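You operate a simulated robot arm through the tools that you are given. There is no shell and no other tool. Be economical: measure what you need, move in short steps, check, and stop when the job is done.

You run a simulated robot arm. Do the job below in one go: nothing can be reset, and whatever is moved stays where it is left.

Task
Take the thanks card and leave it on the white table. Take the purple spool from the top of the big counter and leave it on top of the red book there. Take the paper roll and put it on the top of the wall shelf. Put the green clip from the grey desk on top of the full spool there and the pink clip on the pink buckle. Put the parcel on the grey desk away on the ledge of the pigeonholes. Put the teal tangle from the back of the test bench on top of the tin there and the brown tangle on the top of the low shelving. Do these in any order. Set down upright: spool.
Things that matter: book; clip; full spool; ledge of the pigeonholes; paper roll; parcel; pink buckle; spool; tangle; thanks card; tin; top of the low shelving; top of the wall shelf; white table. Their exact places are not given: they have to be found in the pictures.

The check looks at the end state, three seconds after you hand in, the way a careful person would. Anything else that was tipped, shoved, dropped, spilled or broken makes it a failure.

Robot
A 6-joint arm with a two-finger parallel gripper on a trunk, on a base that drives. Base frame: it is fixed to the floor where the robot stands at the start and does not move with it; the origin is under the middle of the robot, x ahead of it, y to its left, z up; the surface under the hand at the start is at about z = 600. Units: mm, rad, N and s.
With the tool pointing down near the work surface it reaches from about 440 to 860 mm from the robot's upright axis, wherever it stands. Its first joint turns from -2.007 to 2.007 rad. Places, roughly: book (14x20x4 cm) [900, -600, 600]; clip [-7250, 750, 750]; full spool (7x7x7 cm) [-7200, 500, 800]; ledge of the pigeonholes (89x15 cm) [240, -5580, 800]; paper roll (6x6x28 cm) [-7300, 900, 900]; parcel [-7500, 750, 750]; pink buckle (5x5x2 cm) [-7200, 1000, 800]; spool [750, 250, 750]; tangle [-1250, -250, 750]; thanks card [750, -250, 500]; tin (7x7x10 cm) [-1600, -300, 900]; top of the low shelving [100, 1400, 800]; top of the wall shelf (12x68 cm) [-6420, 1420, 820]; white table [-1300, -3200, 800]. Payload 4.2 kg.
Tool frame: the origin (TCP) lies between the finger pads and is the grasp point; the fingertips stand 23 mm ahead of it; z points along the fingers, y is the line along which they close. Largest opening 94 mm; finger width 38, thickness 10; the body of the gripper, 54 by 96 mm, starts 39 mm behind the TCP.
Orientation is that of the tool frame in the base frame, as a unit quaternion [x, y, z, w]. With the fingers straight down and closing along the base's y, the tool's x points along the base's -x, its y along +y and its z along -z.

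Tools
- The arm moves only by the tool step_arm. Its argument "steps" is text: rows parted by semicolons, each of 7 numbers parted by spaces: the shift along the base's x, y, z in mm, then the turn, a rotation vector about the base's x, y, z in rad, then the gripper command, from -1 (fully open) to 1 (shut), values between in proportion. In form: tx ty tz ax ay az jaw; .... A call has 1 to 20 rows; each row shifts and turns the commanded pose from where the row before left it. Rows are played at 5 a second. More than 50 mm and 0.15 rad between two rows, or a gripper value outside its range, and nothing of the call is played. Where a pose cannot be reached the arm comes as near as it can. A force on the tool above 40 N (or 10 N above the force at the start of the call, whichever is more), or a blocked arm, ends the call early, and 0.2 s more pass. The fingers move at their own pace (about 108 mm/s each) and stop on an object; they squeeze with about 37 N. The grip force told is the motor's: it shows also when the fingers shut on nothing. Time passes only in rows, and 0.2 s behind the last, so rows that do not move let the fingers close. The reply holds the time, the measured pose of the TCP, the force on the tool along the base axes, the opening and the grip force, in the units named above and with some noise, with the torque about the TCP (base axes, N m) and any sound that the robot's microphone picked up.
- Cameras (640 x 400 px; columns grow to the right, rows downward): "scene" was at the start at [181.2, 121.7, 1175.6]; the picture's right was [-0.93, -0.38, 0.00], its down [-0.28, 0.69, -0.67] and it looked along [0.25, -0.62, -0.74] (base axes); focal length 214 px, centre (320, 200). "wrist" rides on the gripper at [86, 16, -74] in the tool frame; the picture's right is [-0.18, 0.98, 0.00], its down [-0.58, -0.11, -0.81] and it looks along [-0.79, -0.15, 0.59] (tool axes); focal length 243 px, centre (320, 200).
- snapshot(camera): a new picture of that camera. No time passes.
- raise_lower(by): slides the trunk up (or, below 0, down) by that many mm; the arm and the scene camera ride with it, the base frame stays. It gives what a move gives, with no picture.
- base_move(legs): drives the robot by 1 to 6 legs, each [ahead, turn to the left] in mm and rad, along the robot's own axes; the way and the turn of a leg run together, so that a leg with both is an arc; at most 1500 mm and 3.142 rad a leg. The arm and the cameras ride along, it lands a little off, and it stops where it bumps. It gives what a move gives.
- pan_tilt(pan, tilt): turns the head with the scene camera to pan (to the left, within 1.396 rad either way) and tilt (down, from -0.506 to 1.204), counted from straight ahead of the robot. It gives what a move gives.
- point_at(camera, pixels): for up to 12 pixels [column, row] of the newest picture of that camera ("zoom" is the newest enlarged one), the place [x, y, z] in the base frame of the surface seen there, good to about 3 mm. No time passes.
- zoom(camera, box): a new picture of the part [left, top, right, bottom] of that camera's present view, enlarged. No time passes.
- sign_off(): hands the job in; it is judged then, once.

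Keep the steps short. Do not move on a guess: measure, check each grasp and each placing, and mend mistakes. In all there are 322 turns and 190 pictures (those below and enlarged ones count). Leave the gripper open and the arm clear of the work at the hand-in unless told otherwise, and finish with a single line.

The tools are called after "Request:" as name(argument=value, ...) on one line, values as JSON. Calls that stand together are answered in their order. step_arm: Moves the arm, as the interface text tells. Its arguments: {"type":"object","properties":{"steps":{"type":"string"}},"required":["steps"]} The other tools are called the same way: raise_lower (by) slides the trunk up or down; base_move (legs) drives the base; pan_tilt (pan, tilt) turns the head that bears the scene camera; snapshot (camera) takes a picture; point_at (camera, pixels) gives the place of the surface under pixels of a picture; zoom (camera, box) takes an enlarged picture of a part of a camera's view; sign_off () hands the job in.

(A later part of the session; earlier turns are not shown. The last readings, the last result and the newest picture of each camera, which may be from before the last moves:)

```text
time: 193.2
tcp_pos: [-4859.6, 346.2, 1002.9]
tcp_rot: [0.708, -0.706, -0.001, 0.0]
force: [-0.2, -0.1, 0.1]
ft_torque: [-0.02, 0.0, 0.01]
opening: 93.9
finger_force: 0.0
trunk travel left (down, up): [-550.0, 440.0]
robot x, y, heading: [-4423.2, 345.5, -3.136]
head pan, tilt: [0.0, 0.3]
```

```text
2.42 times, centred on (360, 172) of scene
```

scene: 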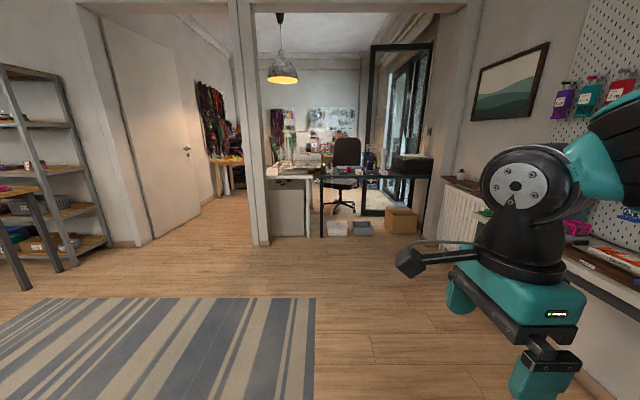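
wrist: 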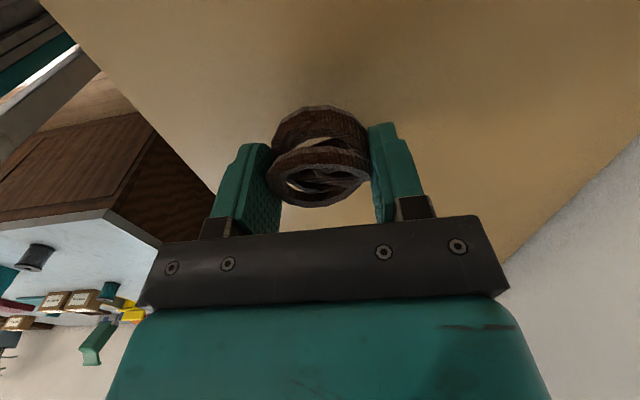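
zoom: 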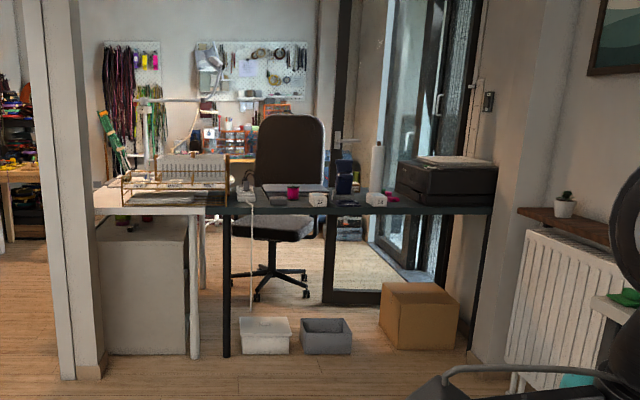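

The grey desk's front edge is x≈-7010, top ~750, y 0…1100. I'll drive to about (-6350, 700).

Request:
base_move(legs=[[0, -0.185], [1400, 0], [540, 0], [0, 0.185]])

Request:
pan_tilt(pan=0.0, tilt=0.6)

Request:
snapshot(camera="scene")

```text
time: 204.1
tcp_pos: [-6720.6, 706.3, 1002.3]
tcp_rot: [-0.706, 0.708, -0.001, 0.0]
force: [-0.3, 0.7, 0.3]
ft_torque: [0.0, 0.02, 0.04]
opening: 93.8
finger_force: 0.0
trunk travel left (down, up): [-550.0, 440.0]
robot x, y, heading: [-6287.6, 702.1, 3.141]
head pan, tilt: [0.0, 0.3]
```

```text
time: 204.9
tcp_pos: [-6721.8, 706.7, 1002.6]
tcp_rot: [-0.706, 0.708, 0.0, 0.0]
force: [0.0, 0.3, -0.2]
ft_torque: [-0.01, 0.02, -0.01]
opening: 94.2
finger_force: 0.0
trunk travel left (down, up): [-550.0, 440.0]
robot x, y, heading: [-6285.8, 703.7, 3.136]
head pan, tilt: [0.0, 0.6]
```

```text
124 pictures are left
```

scene: 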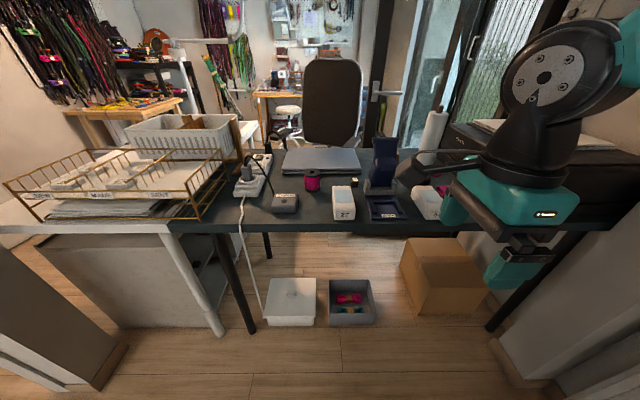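

Drive 280 mm closer for measuring.

Request:
base_move(legs=[[280, 0]])

Request:
pan_tilt(pan=0.05, tilt=0.75)

Request:
snapshot(camera="scene")

Request:
snapshot(camera="wrist")

```text
time: 206.9
tcp_pos: [-7000.2, 705.8, 1004.3]
tcp_rot: [-0.706, 0.708, 0.0, 0.0]
force: [0.2, 0.3, -0.3]
ft_torque: [0.02, 0.0, -0.02]
opening: 93.9
finger_force: 0.0
trunk travel left (down, up): [-550.0, 440.0]
robot x, y, heading: [-6561.2, 703.7, 3.14]
head pan, tilt: [0.0, 0.6]
```

```text
time: 207.6
tcp_pos: [-6999.4, 706.0, 1003.9]
tcp_rot: [-0.707, 0.707, 0.0, 0.0]
force: [0.1, 0.6, -0.1]
ft_torque: [-0.01, 0.03, -0.01]
opening: 94.0
finger_force: 0.1
trunk travel left (down, up): [-550.0, 440.0]
robot x, y, heading: [-6562.7, 703.7, 3.14]
head pan, tilt: [0.051, 0.75]
```

```text
123 pictures are left
```

scene: 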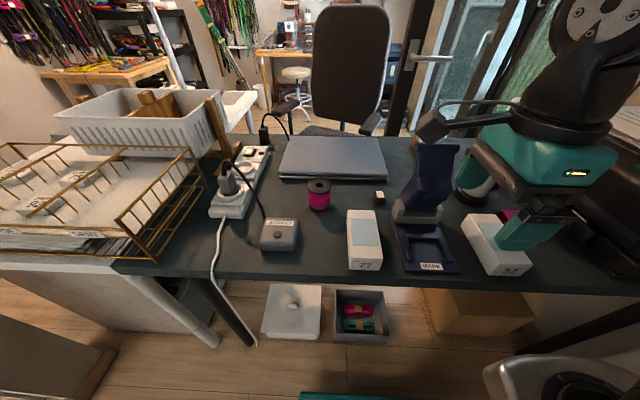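

```text
122 pictures are left
```

wrist: 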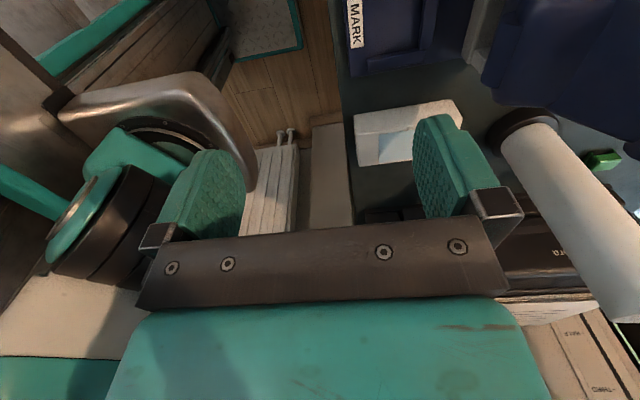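

I'll zoom in both views to find clips, buckle, parcel.

Request:
zoom(camera="scene", box=[280, 130, 560, 290])

Request:
zoom(camera="wrist", box=[480, 60, 640, 260])

```text
2.29 times, centred on (420, 210) of scene
```

zoom: 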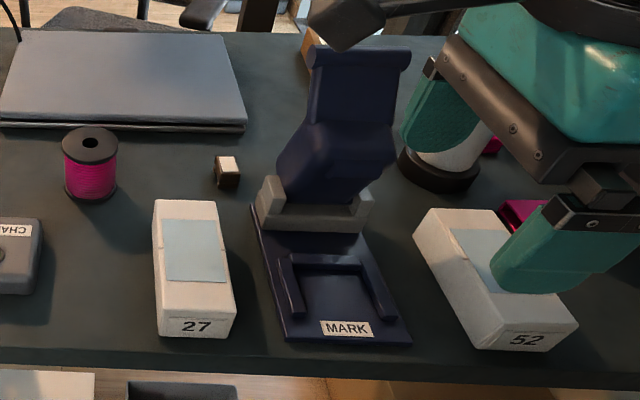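

```text
2.00 times, centred on (560, 160) of wrist
```

zoom: 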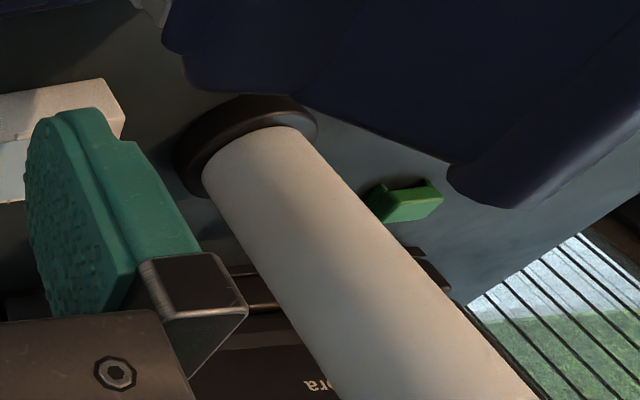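

The arm hides part of the desk. Move it aside to the left and raise, then look again.

Request:
step_arm(steps="10 -45 10 0 0 0 -1; 10 -45 10 0 0 0 -1; 10 -45 10 0 0 0 -1; 10 -45 10 0 0 0 -1; 10 -45 10 0 0 0 -1; 10 -45 10 0 0 0 -1; 0 -45 0 0 0 0 -1; 0 -45 0 0 0 0 -1")

Request:
pan_tilt(pan=-0.15, tilt=0.75)

Request:
snapshot(camera="scene")

Request:
zoom(camera="scene", box=[340, 120, 620, 290])

```text
time: 209.4
tcp_pos: [-6942.4, 346.5, 1063.6]
tcp_rot: [-0.706, 0.708, -0.001, 0.0]
force: [-0.1, 1.8, 0.8]
ft_torque: [-0.03, 0.0, -0.01]
opening: 94.0
finger_force: 0.0
trunk travel left (down, up): [-550.0, 440.0]
robot x, y, heading: [-6560.1, 703.6, 3.14]
head pan, tilt: [0.051, 0.75]
```

```text
time: 210.1
tcp_pos: [-6941.6, 347.1, 1063.8]
tcp_rot: [-0.707, 0.708, 0.0, 0.0]
force: [0.8, -0.3, 1.3]
ft_torque: [-0.02, 0.0, -0.01]
opening: 94.1
finger_force: 0.0
trunk travel left (down, up): [-550.0, 440.0]
robot x, y, heading: [-6564.6, 705.2, 3.138]
head pan, tilt: [-0.15, 0.75]
```

```text
119 pictures are left
```

scene: 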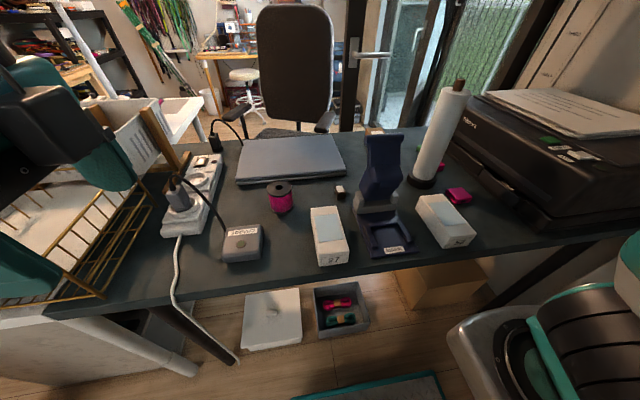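

```text
2.29 times, centred on (480, 205) of scene
```

zoom: 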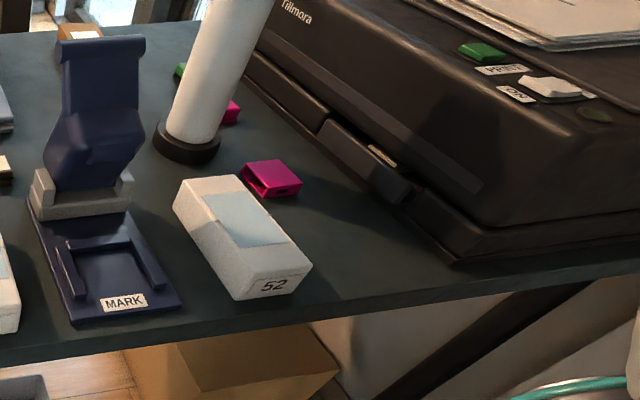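

The roll stands on a black disc in front of both clips; a small parcel is behind the MARK stand. Zoom on the roll and measure.

Request:
zoom(camera="scene", box=[380, 70, 500, 210])

Request:
point_at(camera="scene", pixels=[[424, 150], [415, 170], [440, 100], [458, 85], [452, 93], [420, 183], [409, 183], [375, 132], [458, 194], [480, 180], [340, 190], [281, 190]])

```text
2.86 times, centred on (440, 140) of scene
```

zoom: 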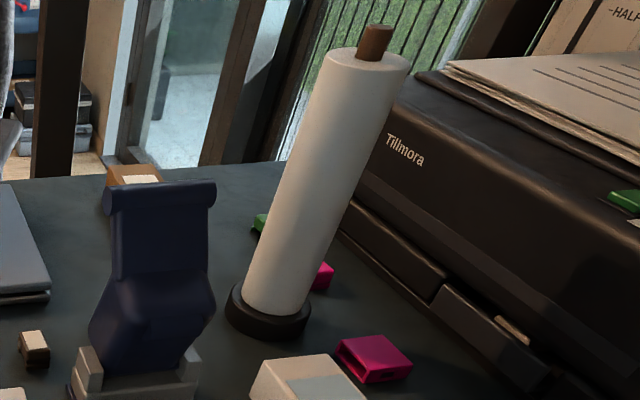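

```text
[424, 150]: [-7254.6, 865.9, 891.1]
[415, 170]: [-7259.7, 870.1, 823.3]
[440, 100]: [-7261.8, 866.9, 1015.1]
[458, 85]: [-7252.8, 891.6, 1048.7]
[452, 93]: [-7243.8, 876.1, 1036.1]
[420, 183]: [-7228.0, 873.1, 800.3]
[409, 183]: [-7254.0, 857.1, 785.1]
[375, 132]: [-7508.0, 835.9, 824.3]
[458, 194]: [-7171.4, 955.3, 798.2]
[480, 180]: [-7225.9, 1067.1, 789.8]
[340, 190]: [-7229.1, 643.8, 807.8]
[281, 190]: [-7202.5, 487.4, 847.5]
```

Request:
point_at(camera="zoom", pixels=[[332, 56], [404, 68], [365, 68], [350, 52], [375, 35], [362, 52], [300, 200], [340, 200], [235, 300], [308, 318], [265, 335], [200, 250]])

```text
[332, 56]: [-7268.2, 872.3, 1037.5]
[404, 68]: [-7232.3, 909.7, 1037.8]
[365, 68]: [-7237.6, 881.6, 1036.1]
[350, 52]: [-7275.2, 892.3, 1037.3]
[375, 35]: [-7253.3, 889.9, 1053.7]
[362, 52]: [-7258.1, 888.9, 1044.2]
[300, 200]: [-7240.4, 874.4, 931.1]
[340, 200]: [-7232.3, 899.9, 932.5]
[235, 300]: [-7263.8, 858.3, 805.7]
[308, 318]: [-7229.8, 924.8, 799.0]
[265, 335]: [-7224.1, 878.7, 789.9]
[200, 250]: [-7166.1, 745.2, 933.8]
```

Roll axis ≈(-7258,893), roll top z 1037, dowel top ~1055. Before grasping, look right at the wall shelf.

Request:
pan_tilt(pan=-1.3, tilt=0.6)

Request:
snapshot(camera="scene")

```text
time: 211.5
tcp_pos: [-6941.8, 346.7, 1063.3]
tcp_rot: [-0.706, 0.708, 0.0, 0.0]
force: [0.4, 0.3, -0.1]
ft_torque: [0.02, 0.01, 0.02]
opening: 93.9
finger_force: 0.1
trunk travel left (down, up): [-550.0, 440.0]
robot x, y, heading: [-6561.8, 703.2, 3.139]
head pan, tilt: [-1.3, 0.6]
```

```text
116 pictures are left
```

scene: 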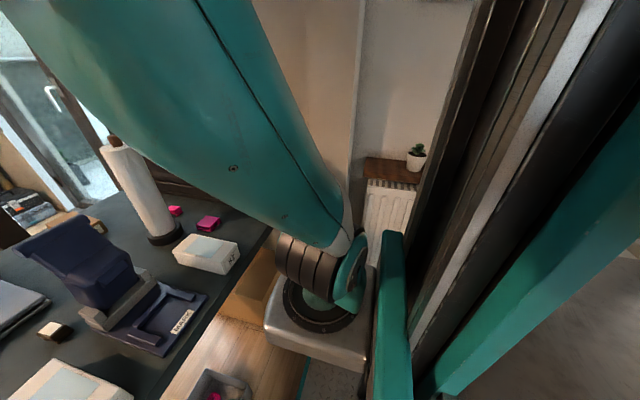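

Request:
point_at(camera="scene", pixels=[[368, 162], [385, 168], [400, 178], [405, 165], [416, 165], [375, 175], [362, 150], [345, 160], [390, 160]])

Request:
zoom(camera="scene", box=[330, 120, 450, 200])

```text
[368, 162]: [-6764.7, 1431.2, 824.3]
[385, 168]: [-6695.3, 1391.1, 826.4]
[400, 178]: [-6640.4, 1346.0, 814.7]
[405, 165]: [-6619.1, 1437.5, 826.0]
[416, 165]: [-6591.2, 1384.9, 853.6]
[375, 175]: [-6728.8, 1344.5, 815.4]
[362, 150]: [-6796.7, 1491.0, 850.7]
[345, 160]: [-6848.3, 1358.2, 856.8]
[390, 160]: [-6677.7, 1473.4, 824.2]
```

```text
5.00 times, centred on (390, 160) of scene
```

zoom: 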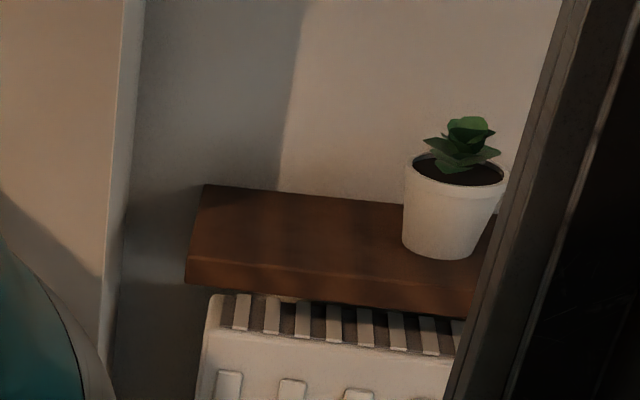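

Shelf: x from -6764, y 1345–1490, z 825, with a plant pot at x≈-6590. Now move above the roll at z≈1130.

Request:
step_arm(steps="0 0 35 0 0 0 -1; 0 0 35 0 0 0 -1; -22 39 0 0 0 0 -1; -22 39 0 0 0 0 -1; -22 39 0 0 0 0 -1; -22 39 0 0 0 0 -1; -22 39 0 0 0 0 -1; -23 39 0 0 0 0 -1; -23 39 0 0 0 0 -1; -23 39 0 0 0 0 -1; -23 39 0 0 0 0 -1; -23 39 0 0 0 0 -1; -23 39 0 0 0 0 -1; -23 39 0 0 0 0 -1; -23 39 0 0 0 0 -1; -23 39 0 0 0 0 -1")

Request:
pan_tilt(pan=-0.15, tilt=0.5)

Request:
snapshot(camera="scene")

Request:
snapshot(camera="wrist")

```text
time: 214.9
tcp_pos: [-7256.2, 895.0, 1134.3]
tcp_rot: [-0.706, 0.708, 0.0, 0.0]
force: [0.4, -0.6, 0.4]
ft_torque: [0.01, 0.0, 0.01]
opening: 94.2
finger_force: 0.0
trunk travel left (down, up): [-550.0, 440.0]
robot x, y, heading: [-6563.9, 706.8, 3.141]
head pan, tilt: [-1.3, 0.6]
```

```text
time: 216.2
tcp_pos: [-7256.5, 892.5, 1134.4]
tcp_rot: [-0.706, 0.708, 0.0, -0.001]
force: [0.1, 1.1, 0.3]
ft_torque: [0.0, -0.04, 0.02]
opening: 94.0
finger_force: 0.2
trunk travel left (down, up): [-550.0, 440.0]
robot x, y, heading: [-6562.6, 702.8, 3.138]
head pan, tilt: [-0.15, 0.499]
```

```text
114 pictures are left
```

scene: 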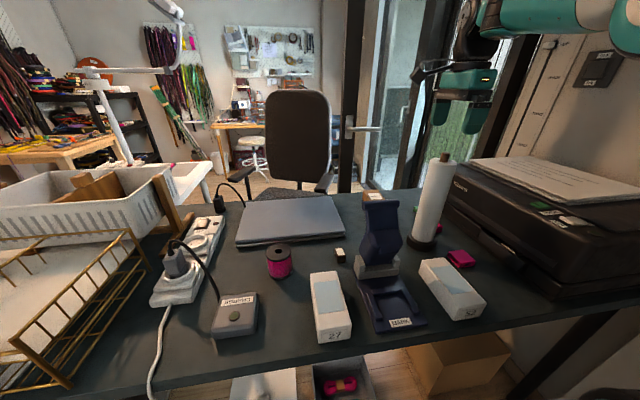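

```text
113 pictures are left
```

wrist: 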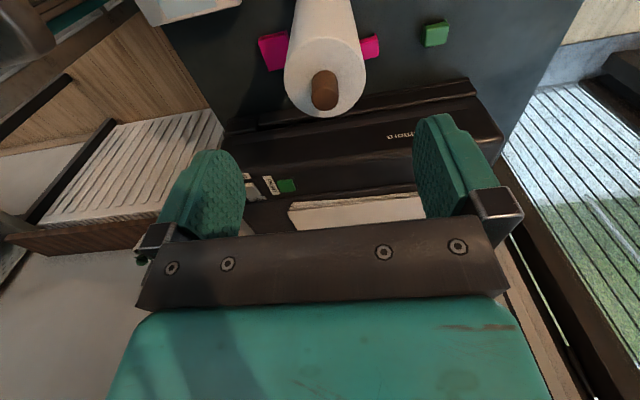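

The roll is below and centred. Check its rim and the clips from here.

Request:
point_at(camera="wrist", pixels=[[290, 85], [363, 85], [325, 112], [324, 92], [325, 45], [370, 46], [435, 33], [275, 50]])

```text
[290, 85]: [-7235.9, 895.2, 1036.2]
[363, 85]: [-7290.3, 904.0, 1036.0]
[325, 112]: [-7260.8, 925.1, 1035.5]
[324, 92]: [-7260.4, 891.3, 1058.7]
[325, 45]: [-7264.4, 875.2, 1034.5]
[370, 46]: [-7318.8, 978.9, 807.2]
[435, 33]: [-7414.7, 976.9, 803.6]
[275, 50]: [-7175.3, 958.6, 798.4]
```

Centre ≈(-7262,895). Lower to z≈1029 with a -5 mm x shift and close.

Request:
step_arm(steps="-5 2 -40 0 0 0 -1; 0 0 -40 0 0 0 -1; 0 0 -20 0 0 0 -1; 0 0 -5 0 0 0 -1; 0 0 0 0 0 0 0; 0 0 0 0 0 0 0.5; 0 0 0 0 0 0 1; 0 0 0 0 0 0 1; 0 0 0 0 0 0 1")

Request:
snapshot(camera="wrist")

```text
time: 218.2
tcp_pos: [-7261.1, 894.5, 1027.9]
tcp_rot: [-0.707, 0.707, 0.0, 0.0]
force: [1.2, -0.2, 0.5]
ft_torque: [0.0, -0.08, -0.03]
opening: 56.5
finger_force: 37.2
trunk travel left (down, up): [-550.0, 440.0]
robot x, y, heading: [-6562.1, 705.2, 3.14]
head pan, tilt: [-0.15, 0.499]
```

```text
112 pictures are left
```

wrist: 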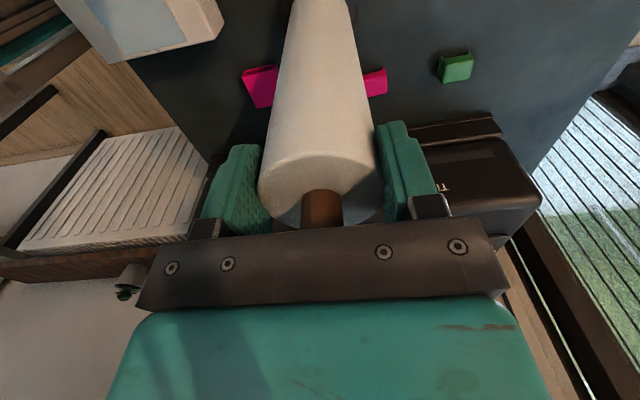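

Gripped (56.5 mm). Lift 60 mm and look whether the black disc and dowel come along.

Request:
step_arm(steps="0 0 15 0 0 0 1; 0 0 20 0 0 0 1; 0 0 25 0 0 0 1; 0 0 0 0 0 0 1")

Request:
zoom(camera="scene", box=[360, 90, 540, 290])

```text
time: 219.2
tcp_pos: [-7261.9, 894.1, 1088.7]
tcp_rot: [-0.707, 0.708, 0.0, 0.0]
force: [-0.2, 1.1, -2.6]
ft_torque: [-0.05, 0.0, 0.02]
opening: 56.8
finger_force: 36.9
trunk travel left (down, up): [-550.0, 440.0]
robot x, y, heading: [-6564.7, 701.0, 3.144]
head pan, tilt: [-0.15, 0.499]
```

```text
2.00 times, centred on (450, 190) of scene
```

zoom: 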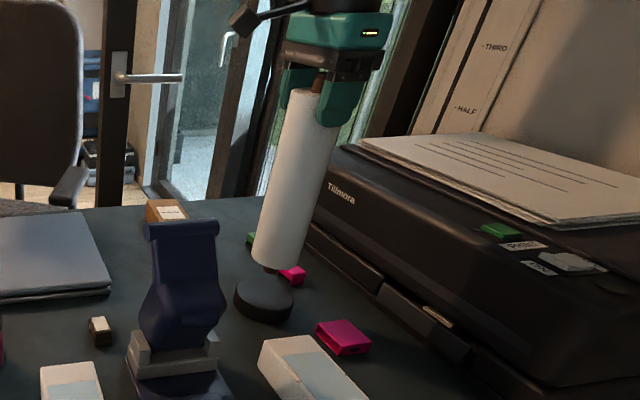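

The disc stays behind; a brown core seems to stick out of both ends of the roll. Lift higher and inspect.

Request:
step_arm(steps="0 0 30 0 0 0 1; 0 0 40 0 0 0 1; 0 0 40 0 0 0 1; 0 0 0 0 0 0 1")

Request:
zoom(camera="scene", box=[360, 40, 540, 260])

```text
time: 220.2
tcp_pos: [-7262.5, 894.5, 1197.6]
tcp_rot: [-0.707, 0.707, 0.0, 0.0]
force: [0.8, 0.6, -2.9]
ft_torque: [-0.03, -0.01, -0.01]
opening: 57.2
finger_force: 37.0
trunk travel left (down, up): [-550.0, 440.0]
robot x, y, heading: [-6560.8, 703.4, 3.141]
head pan, tilt: [-0.15, 0.499]
```

```text
1.82 times, centred on (450, 150) of scene
```

zoom: 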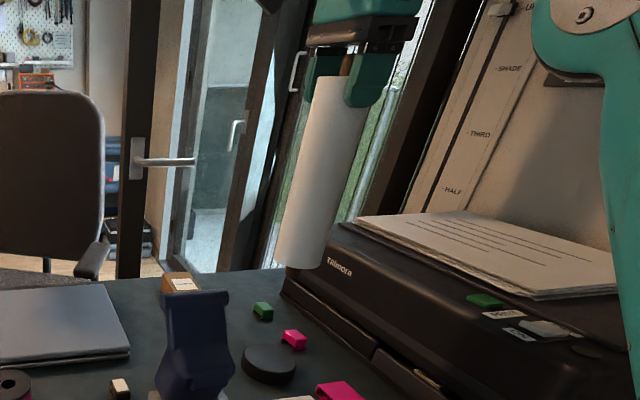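

Request:
zoom(camera="scene", box=[500, 160, 540, 200])

Request:
zoom(camera="scene", box=[490, 150, 560, 210])

```text
10.00 times, centred on (520, 180) of scene
```

zoom: 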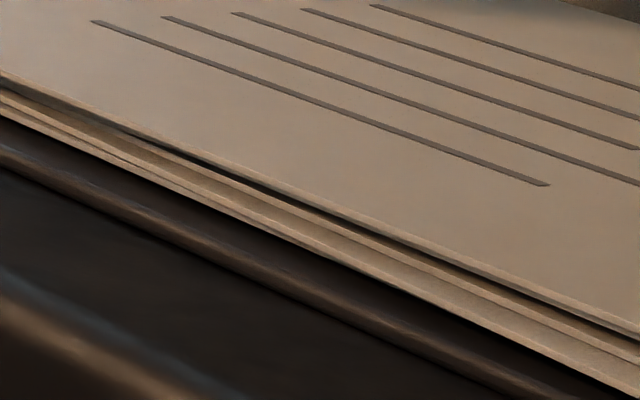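

```text
6.67 times, centred on (525, 180) of scene
```

zoom: 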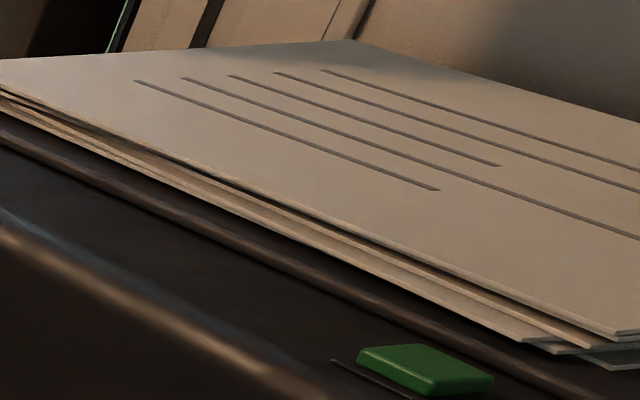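

I mis-mapped; the roll's bottom is at scene (437,187).

Request:
zoom(camera="scene", box=[400, 150, 480, 250])

Request:
point_at(camera="scene", pixels=[[434, 188], [437, 184], [428, 182], [452, 78], [435, 187], [423, 246]])

```text
4.00 times, centred on (440, 200) of scene
```

zoom: 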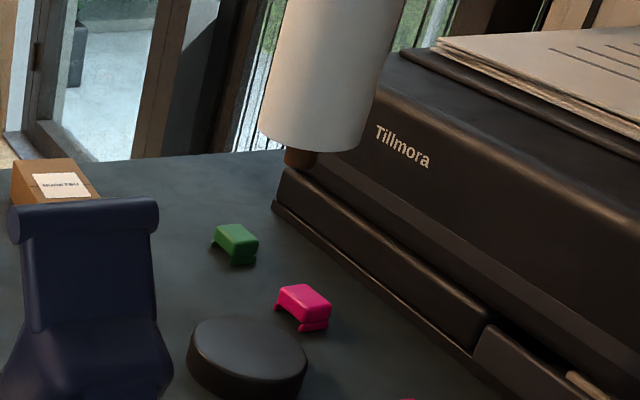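

```text
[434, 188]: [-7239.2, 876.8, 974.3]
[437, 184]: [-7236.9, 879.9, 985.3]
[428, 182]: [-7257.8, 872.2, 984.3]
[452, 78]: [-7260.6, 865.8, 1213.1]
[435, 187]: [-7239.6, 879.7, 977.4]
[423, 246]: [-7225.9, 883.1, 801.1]
```

The roll with its wooden core comes out of the socket disc; the core (~26 mm) sticks out ~20 mm below, total 280 mm, bottom ≈249 mm below the TCP. I'll raise the trunk 60 mm and bring the arm in front of the robot.

Request:
raise_lower(by=60)

Request:
step_arm(steps="40 -20 0 0 0 0 1; 40 -20 0 0 0 0 1; 40 -25 0 0 0 0 1; 40 -25 0 0 0 0 1; 40 -25 0 0 0 0 1; 0 -40 0 0 0 0 1; 0 -35 0 0 0 0 1")

Request:
base_move(legs=[[-250, 0], [0, -1.571]])

Request:
pan_tilt(pan=0.1, tilt=0.5)

Request:
snapshot(camera="scene")

```text
time: 221.2
tcp_pos: [-7262.6, 893.8, 1257.2]
tcp_rot: [-0.706, 0.708, 0.0, 0.001]
force: [-0.5, -0.2, -3.4]
ft_torque: [0.02, 0.0, -0.01]
opening: 56.8
finger_force: 37.2
trunk travel left (down, up): [-610.0, 380.0]
robot x, y, heading: [-6565.1, 706.1, 3.14]
head pan, tilt: [-0.15, 0.499]
```

```text
time: 222.8
tcp_pos: [-7063.1, 703.6, 1257.1]
tcp_rot: [-0.706, 0.708, 0.0, 0.0]
force: [-0.1, 0.4, -2.7]
ft_torque: [-0.04, 0.01, 0.0]
opening: 56.5
finger_force: 37.0
trunk travel left (down, up): [-610.0, 380.0]
robot x, y, heading: [-6564.4, 703.3, 3.136]
head pan, tilt: [-0.15, 0.499]
```

```text
time: 228.4
tcp_pos: [-6334.8, 1203.4, 1256.8]
tcp_rot: [-0.017, 1.0, 0.0, 0.0]
force: [-0.3, -0.1, -2.8]
ft_torque: [0.0, 0.02, 0.0]
opening: 56.8
finger_force: 37.6
trunk travel left (down, up): [-610.0, 380.0]
robot x, y, heading: [-6315.5, 703.3, 1.603]
head pan, tilt: [-0.15, 0.499]
```

```text
time: 229.1
tcp_pos: [-6334.3, 1204.8, 1256.2]
tcp_rot: [-0.017, 1.0, 0.0, 0.0]
force: [0.0, 0.8, -2.4]
ft_torque: [0.01, 0.04, 0.01]
opening: 56.7
finger_force: 36.8
trunk travel left (down, up): [-610.0, 380.0]
robot x, y, heading: [-6320.6, 702.3, 1.604]
head pan, tilt: [0.099, 0.499]
```

```text
106 pictures are left
```

scene: 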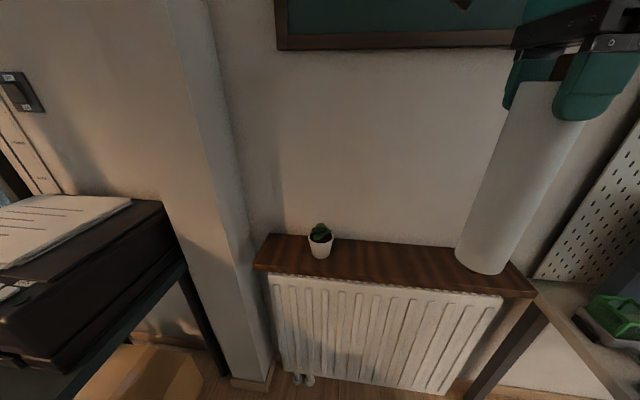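

The wall shelf is empty right of the pot. Measure its front/back edges and surface.

Request:
point_at(camera="scene", pixels=[[380, 250], [380, 262], [380, 242], [430, 255], [430, 270], [430, 247], [320, 252], [535, 292], [455, 245], [440, 40], [270, 260]])

```text
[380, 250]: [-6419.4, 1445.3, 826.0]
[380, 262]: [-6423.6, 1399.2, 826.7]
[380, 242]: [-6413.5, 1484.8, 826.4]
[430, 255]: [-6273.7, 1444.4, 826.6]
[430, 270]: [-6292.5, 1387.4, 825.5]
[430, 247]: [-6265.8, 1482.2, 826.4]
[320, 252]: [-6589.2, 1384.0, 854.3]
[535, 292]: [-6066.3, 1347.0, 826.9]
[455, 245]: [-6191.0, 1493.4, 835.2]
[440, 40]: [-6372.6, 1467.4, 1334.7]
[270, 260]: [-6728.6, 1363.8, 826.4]
```

Shelf z 826, y 1347–1487. Target (-6350,1405). Move forward at height, then lower to ~1090.

Request:
step_arm(steps="-4 40 0 0 0 0 1; -4 40 0 0 0 0 1; -4 40 0 0 0 0 1; -4 40 0 0 0 0 1; 0 40 0 0 0 0 1; 0 0 -40 0 0 0 1; 0 0 -40 0 0 0 1; 0 0 -40 0 0 0 1; 0 0 -35 0 0 0 1; 0 0 0 0 0 0 1")

Request:
snapshot(camera="scene")

Request:
snapshot(camera="wrist")

```text
time: 231.3
tcp_pos: [-6349.9, 1404.6, 1102.9]
tcp_rot: [-0.017, 1.0, 0.0, 0.0]
force: [0.5, -0.2, -3.0]
ft_torque: [0.0, -0.02, -0.01]
opening: 56.8
finger_force: 36.9
trunk travel left (down, up): [-610.0, 380.0]
robot x, y, heading: [-6320.6, 703.3, 1.606]
head pan, tilt: [0.099, 0.499]
```

```text
105 pictures are left
```

scene: 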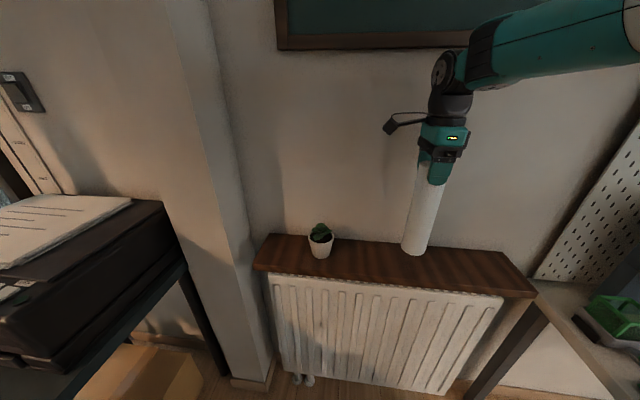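

```text
104 pictures are left
```

wrist: 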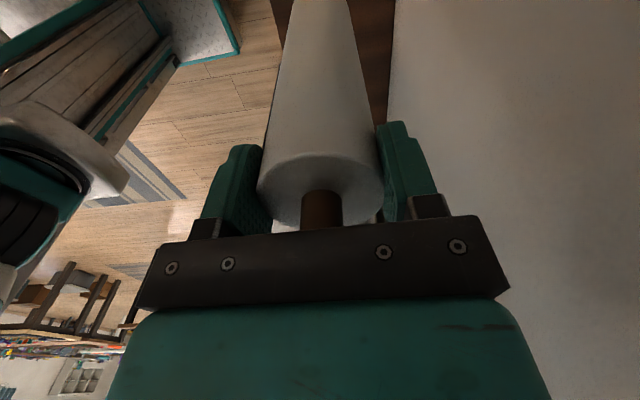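

Clear of wall and picture. Lower to ~1081, then by 1 mm until contact.

Request:
step_arm(steps="0 0 -12 0 0 0 1; 0 0 -5 0 0 0 1; 0 0 -2 0 0 0 1; 0 0 -2 0 0 0 1; 0 0 0 0 0 0 1")

Request:
zoom(camera="scene", box=[380, 130, 480, 280])

```text
time: 232.5
tcp_pos: [-6351.5, 1403.0, 1080.8]
tcp_rot: [-0.017, 1.0, 0.0, 0.0]
force: [0.6, -0.1, -3.1]
ft_torque: [0.03, -0.01, 0.02]
opening: 56.9
finger_force: 37.1
trunk travel left (down, up): [-610.0, 380.0]
robot x, y, heading: [-6319.8, 704.3, 1.602]
head pan, tilt: [0.099, 0.499]
```

```text
2.67 times, centred on (430, 205) of scene
```

zoom: 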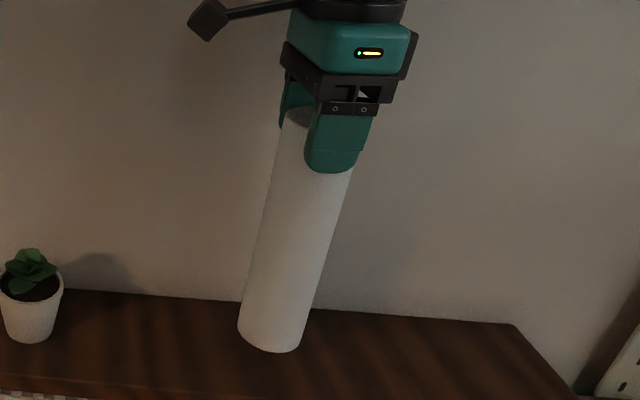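

Request:
step_arm(steps="0 0 -2 0 0 0 1; 0 0 -1 0 0 0 1; 0 0 -1 0 0 0 1; 0 0 0 0 0 0 1")

Request:
point_at(camera="zoom", pixels=[[325, 180], [310, 230], [290, 290], [273, 340], [268, 350], [270, 356]])

```text
time: 233.5
tcp_pos: [-6352.1, 1401.6, 1076.7]
tcp_rot: [-0.017, 1.0, 0.001, 0.0]
force: [-0.4, 0.0, -2.3]
ft_torque: [0.0, -0.01, 0.0]
opening: 56.9
finger_force: 37.3
trunk travel left (down, up): [-610.0, 380.0]
robot x, y, heading: [-6319.2, 703.6, 1.607]
head pan, tilt: [0.099, 0.499]
```

```text
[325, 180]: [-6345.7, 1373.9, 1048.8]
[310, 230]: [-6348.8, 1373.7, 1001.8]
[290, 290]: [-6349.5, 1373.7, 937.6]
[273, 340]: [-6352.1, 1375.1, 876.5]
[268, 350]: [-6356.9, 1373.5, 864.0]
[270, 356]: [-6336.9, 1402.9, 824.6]
```

Vertical within ~1 mm. Continue down for contact.

Request:
step_arm(steps="0 0 -1 0 0 0 1; 0 0 -1 0 0 0 1; 0 0 0 0 0 0 1")

Request:
zoom(camera="scene", box=[390, 220, 450, 280])

```text
time: 234.3
tcp_pos: [-6350.3, 1404.0, 1074.8]
tcp_rot: [-0.017, 1.0, 0.0, 0.0]
force: [-0.5, -1.0, -3.1]
ft_torque: [0.0, 0.0, 0.04]
opening: 56.7
finger_force: 36.9
trunk travel left (down, up): [-610.0, 380.0]
robot x, y, heading: [-6315.7, 703.4, 1.606]
head pan, tilt: [0.099, 0.499]
```

```text
6.67 times, centred on (420, 250) of scene
```

zoom: 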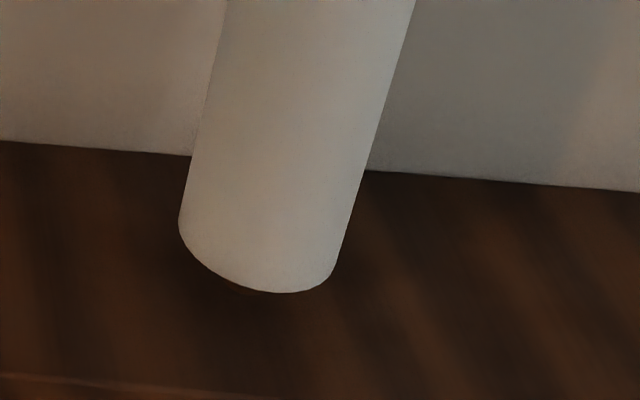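

Request:
step_arm(steps="0 0 -1 0 0 0 1; 0 0 -1 0 0 0 1; 0 0 -1 0 0 0 1; 0 0 0 0 0 0 1")

Request:
point_at(camera="zoom", pixels=[[270, 285], [240, 270], [240, 287], [230, 283]])

```text
time: 235.3
tcp_pos: [-6352.4, 1403.3, 1072.4]
tcp_rot: [-0.017, 1.0, 0.0, 0.0]
force: [0.9, 0.3, -3.9]
ft_torque: [0.0, 0.01, 0.0]
opening: 56.8
finger_force: 37.1
trunk travel left (down, up): [-610.0, 380.0]
robot x, y, heading: [-6317.5, 701.7, 1.605]
head pan, tilt: [0.099, 0.499]
```

```text
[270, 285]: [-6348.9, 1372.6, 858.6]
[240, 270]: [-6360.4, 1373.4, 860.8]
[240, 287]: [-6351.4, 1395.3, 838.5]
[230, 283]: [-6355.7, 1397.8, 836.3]
```

Request:
step_arm(steps="0 0 -1 0 0 0 1; 0 0 -1 0 0 0 1; 0 0 -1 0 0 0 1; 0 0 -1 0 0 0 1; 0 0 0 0 0 0 1")

```text
time: 236.5
tcp_pos: [-6352.2, 1403.2, 1068.2]
tcp_rot: [-0.017, 1.0, 0.001, 0.0]
force: [0.3, -1.1, 3.3]
ft_torque: [-0.09, -0.05, -0.06]
opening: 56.7
finger_force: 36.6
trunk travel left (down, up): [-610.0, 380.0]
robot x, y, heading: [-6317.8, 704.1, 1.602]
head pan, tilt: [0.099, 0.499]
```

Contact (+6 N). Open just a little (to ~61 mm) and see whether the roll stands by itself.

Request:
step_arm(steps="0 0 0 0 0 0 -0.22; 0 0 0 0 0 0 -0.24; 0 0 0 0 0 0 -0.27; 0 0 0 0 0 0 -0.3; 0 0 0 0 0 0 -0.3; 0 0 0 0 0 0 -0.3")

Request:
zoom(camera="wrist", box=[180, 80, 460, 260])

```text
time: 237.9
tcp_pos: [-6350.7, 1403.9, 1068.4]
tcp_rot: [-0.016, 1.0, 0.001, 0.0]
force: [-0.5, -0.9, 0.4]
ft_torque: [-0.02, 0.0, 0.01]
opening: 61.3
finger_force: 0.1
trunk travel left (down, up): [-610.0, 380.0]
robot x, y, heading: [-6318.2, 702.4, 1.605]
head pan, tilt: [0.099, 0.499]
```

```text
2.22 times, centred on (320, 170) of wrist
```

zoom: 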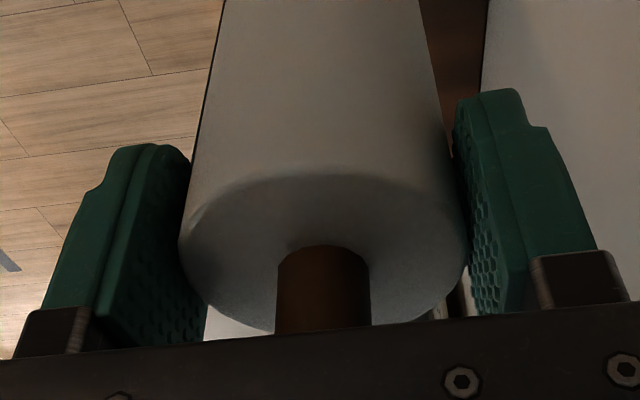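

Force is nil and there's a gap on both sides: it stands. Open further and wait.

Request:
step_arm(steps="0 0 0 0 0 0 -0.36; 0 0 0 0 0 0 -0.4; 0 0 0 0 0 0 -0.45; 0 0 0 0 0 0 -0.5; 0 0 0 0 0 0 -0.5; 0 0 0 0 0 0 -0.5; 0 0 0 0 0 0 -0.5; 0 0 0 0 0 0 -0.5")

Request:
zoom(camera="wrist", box=[180, 80, 460, 260])

```text
time: 239.7
tcp_pos: [-6351.4, 1403.0, 1066.9]
tcp_rot: [-0.017, 1.0, 0.0, 0.0]
force: [0.1, 0.3, 0.8]
ft_torque: [-0.01, 0.02, 0.02]
opening: 70.6
finger_force: 0.0
trunk travel left (down, up): [-610.0, 380.0]
robot x, y, heading: [-6317.6, 704.9, 1.609]
head pan, tilt: [0.099, 0.499]
```

```text
2.22 times, centred on (320, 170) of wrist
```

zoom: 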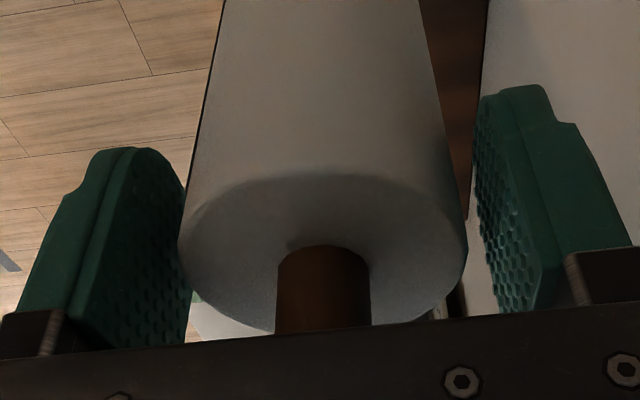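

It stands still and free. Open more and lift straight up slowly.

Request:
step_arm(steps="0 0 0 0 0 0 -0.75; 0 0 0 0 0 0 -0.75; 0 0 10 0 0 0 -0.75; 0 0 15 0 0 0 -0.75; 0 0 25 0 0 0 -0.75; 0 0 35 0 0 0 -0.75; 0 0 40 0 0 0 -0.75; 0 0 40 0 0 0 -0.75; 0 -40 0 0 0 0 -1; 0 -40 0 0 0 0 -1; 0 -40 0 0 0 0 -1; 0 -40 0 0 0 0 -1; 0 -40 0 0 0 0 -1")

Request:
snapshot(camera="scene")

```text
time: 242.5
tcp_pos: [-6351.3, 1202.8, 1230.2]
tcp_rot: [-0.016, 1.0, 0.0, 0.0]
force: [0.4, 0.6, 0.6]
ft_torque: [-0.01, -0.02, -0.02]
opening: 93.9
finger_force: 0.0
trunk travel left (down, up): [-610.0, 380.0]
robot x, y, heading: [-6317.9, 701.3, 1.606]
head pan, tilt: [0.099, 0.499]
```

```text
99 pictures are left
```

scene: 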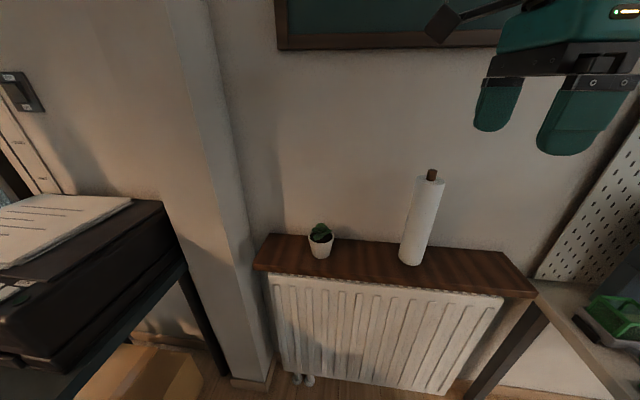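

The roll stands on the wall shelf. Back to the grey desk: turn left and drive up.

Request:
base_move(legs=[[0, 1.535], [300, 0]])

Request:
pan_tilt(pan=-0.25, tilt=0.75)

Request:
snapshot(camera="scene")

```text
time: 248.3
tcp_pos: [-7116.3, 686.1, 1231.5]
tcp_rot: [0.708, -0.706, 0.0, 0.001]
force: [0.2, 0.0, 0.9]
ft_torque: [-0.01, 0.01, -0.02]
opening: 94.0
finger_force: 0.0
trunk travel left (down, up): [-610.0, 380.0]
robot x, y, heading: [-6616.5, 702.3, -3.136]
head pan, tilt: [0.099, 0.499]
```

```text
time: 249.2
tcp_pos: [-7116.7, 686.4, 1230.3]
tcp_rot: [0.707, -0.707, 0.0, 0.001]
force: [-1.1, -0.1, 0.3]
ft_torque: [0.0, -0.03, 0.02]
opening: 94.2
finger_force: 0.0
trunk travel left (down, up): [-610.0, 380.0]
robot x, y, heading: [-6614.2, 701.2, -3.138]
head pan, tilt: [-0.25, 0.75]
```

```text
98 pictures are left
```

scene: 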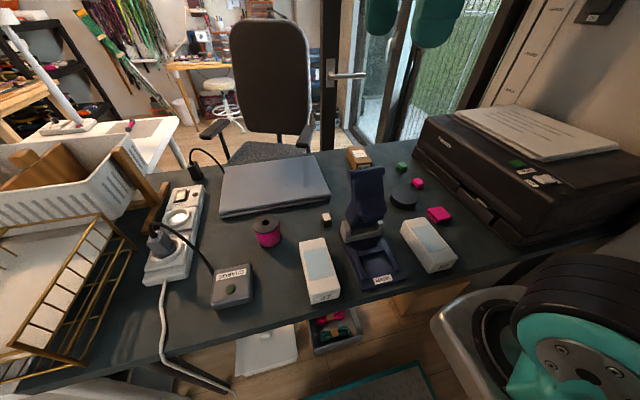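

Now all items are visible. Zoom into clips, buckle and parcel and measure.

Request:
zoom(camera="scene", box=[320, 130, 480, 240])

Request:
point_at(camera="scene", pixels=[[417, 180], [418, 188], [401, 167], [402, 171], [440, 211], [430, 210], [449, 213], [436, 218], [358, 158], [268, 223], [420, 200]])

```text
3.64 times, centred on (400, 185) of scene
```

zoom: 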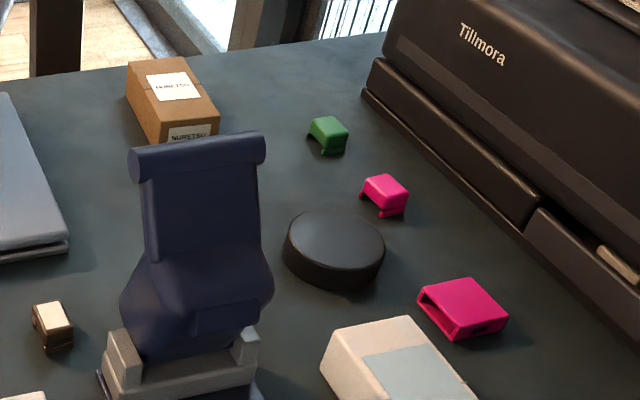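

```text
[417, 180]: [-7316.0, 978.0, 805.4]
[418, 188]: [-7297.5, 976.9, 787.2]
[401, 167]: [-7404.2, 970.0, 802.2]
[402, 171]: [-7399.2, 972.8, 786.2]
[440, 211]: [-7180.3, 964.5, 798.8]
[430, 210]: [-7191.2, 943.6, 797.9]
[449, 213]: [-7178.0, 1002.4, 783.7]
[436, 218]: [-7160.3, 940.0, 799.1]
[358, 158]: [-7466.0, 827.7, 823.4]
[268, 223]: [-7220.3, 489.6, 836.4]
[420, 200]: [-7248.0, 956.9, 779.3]
```

Request:
point_at(camera="zoom", pixels=[[312, 120], [330, 117], [347, 127], [326, 136], [345, 150], [363, 92], [375, 65], [365, 178], [388, 176], [407, 190], [383, 198], [455, 140]])

Request:
point_at(camera="zoom", pixels=[[420, 170], [470, 170], [520, 240], [425, 293], [475, 278], [505, 310], [455, 325], [128, 65], [185, 58], [218, 118], [155, 130], [390, 20]])

Request:
zoom(camera="scene", box=[385, 150, 445, 195])

```text
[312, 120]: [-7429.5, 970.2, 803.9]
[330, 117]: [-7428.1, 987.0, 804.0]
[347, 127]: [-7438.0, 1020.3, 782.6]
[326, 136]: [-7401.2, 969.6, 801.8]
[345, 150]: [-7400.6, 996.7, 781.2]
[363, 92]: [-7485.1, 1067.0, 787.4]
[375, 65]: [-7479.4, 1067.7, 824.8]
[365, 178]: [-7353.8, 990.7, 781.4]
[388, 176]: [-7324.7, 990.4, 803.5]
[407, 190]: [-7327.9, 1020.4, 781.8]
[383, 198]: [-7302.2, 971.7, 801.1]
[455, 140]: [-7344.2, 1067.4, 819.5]
```

```text
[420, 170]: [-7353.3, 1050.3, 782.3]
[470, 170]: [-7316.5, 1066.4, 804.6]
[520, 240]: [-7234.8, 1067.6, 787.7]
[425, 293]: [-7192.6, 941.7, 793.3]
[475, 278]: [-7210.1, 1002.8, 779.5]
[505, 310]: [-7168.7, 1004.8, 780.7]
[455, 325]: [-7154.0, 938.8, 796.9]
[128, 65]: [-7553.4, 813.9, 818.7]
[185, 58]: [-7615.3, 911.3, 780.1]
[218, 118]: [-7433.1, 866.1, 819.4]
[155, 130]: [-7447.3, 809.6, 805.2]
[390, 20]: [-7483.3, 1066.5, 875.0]
```

```text
8.89 times, centred on (415, 172) of scene
```

zoom: 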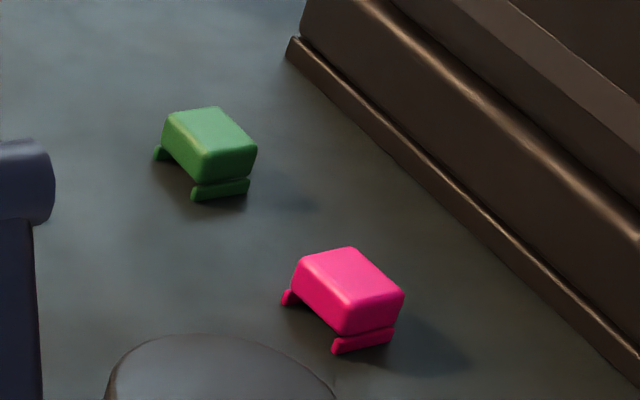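

Pink clip body ≈(-7321,983), top 804; green ≈(-7414,983); buckle centre ≈(-7178,968), top 799; printer face y=1067. Pink first. Drive 55 mm closer and move above the pink clip.

Request:
base_move(legs=[[55, 0]])

Request:
step_arm(steps="-18 37 0 0 0 0 -1; -18 37 0 0 0 0 -1; -18 37 0 0 0 0 -1; -18 37 0 0 0 0 -1; -18 37 0 0 0 0 -1; -18 37 0 0 0 0 -1; -18 37 0 0 0 0 -1; -18 37 0 0 0 0 -1; 0 0 -45 0 0 0 -1; 0 0 -45 0 0 0 -1; 0 0 -45 0 0 0 -1; 0 0 -45 0 0 0 -1; 0 0 -45 0 0 0 -1; 0 0 -45 0 0 0 -1; 0 0 -45 0 0 0 -1")

Request:
snapshot(camera="wrist")

Request:
snapshot(camera="scene")

```text
time: 250.1
tcp_pos: [-7172.0, 685.6, 1232.1]
tcp_rot: [0.708, -0.706, 0.0, 0.0]
force: [-0.4, 0.3, 0.2]
ft_torque: [0.03, 0.01, 0.02]
opening: 94.1
finger_force: 0.1
trunk travel left (down, up): [-610.0, 380.0]
robot x, y, heading: [-6670.3, 699.9, -3.141]
head pan, tilt: [-0.25, 0.75]
```

```text
time: 253.3
tcp_pos: [-7315.8, 981.0, 916.8]
tcp_rot: [0.708, -0.706, -0.001, 0.002]
force: [0.4, 0.0, -0.2]
ft_torque: [0.02, -0.02, 0.0]
opening: 93.9
finger_force: 0.1
trunk travel left (down, up): [-610.0, 380.0]
robot x, y, heading: [-6670.0, 700.9, -3.138]
head pan, tilt: [-0.25, 0.75]
```

```text
95 pictures are left
```

wrist: 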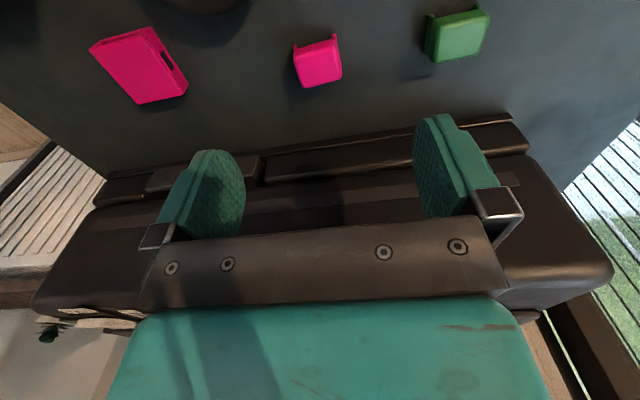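

```text
94 pictures are left
```

scene: 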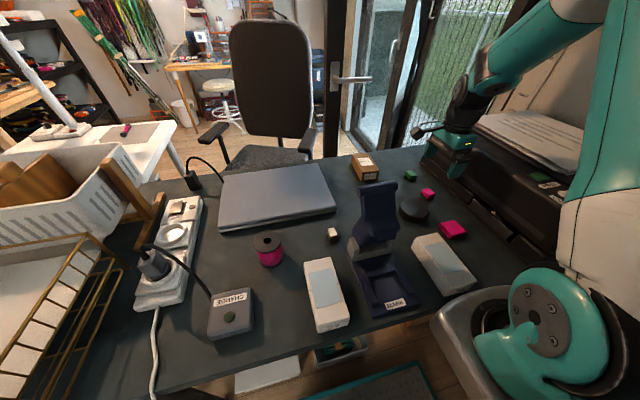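

Request:
zoom(camera="wrist", box=[80, 0, 500, 110])

Request:
point_at(camera="wrist", pixels=[[297, 50], [335, 42], [340, 75], [306, 84], [320, 62], [432, 25], [484, 14], [484, 45], [440, 58], [140, 60], [95, 45], [170, 97]])

```text
1.52 times, centred on (290, 55) of wrist
```

zoom: 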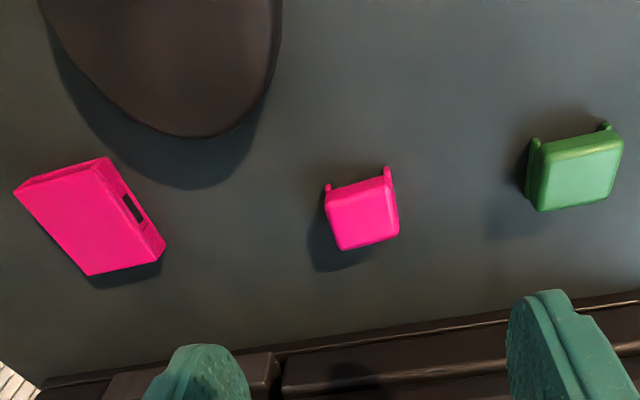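

```text
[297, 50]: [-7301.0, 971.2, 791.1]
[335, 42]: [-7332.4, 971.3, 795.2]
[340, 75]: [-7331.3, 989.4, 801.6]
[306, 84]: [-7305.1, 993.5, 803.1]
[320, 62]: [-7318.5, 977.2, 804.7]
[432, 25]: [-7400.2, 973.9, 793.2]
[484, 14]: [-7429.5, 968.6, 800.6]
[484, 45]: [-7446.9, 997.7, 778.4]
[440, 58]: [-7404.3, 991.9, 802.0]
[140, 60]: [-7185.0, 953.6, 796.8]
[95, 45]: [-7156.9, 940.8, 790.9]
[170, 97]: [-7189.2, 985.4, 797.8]
```

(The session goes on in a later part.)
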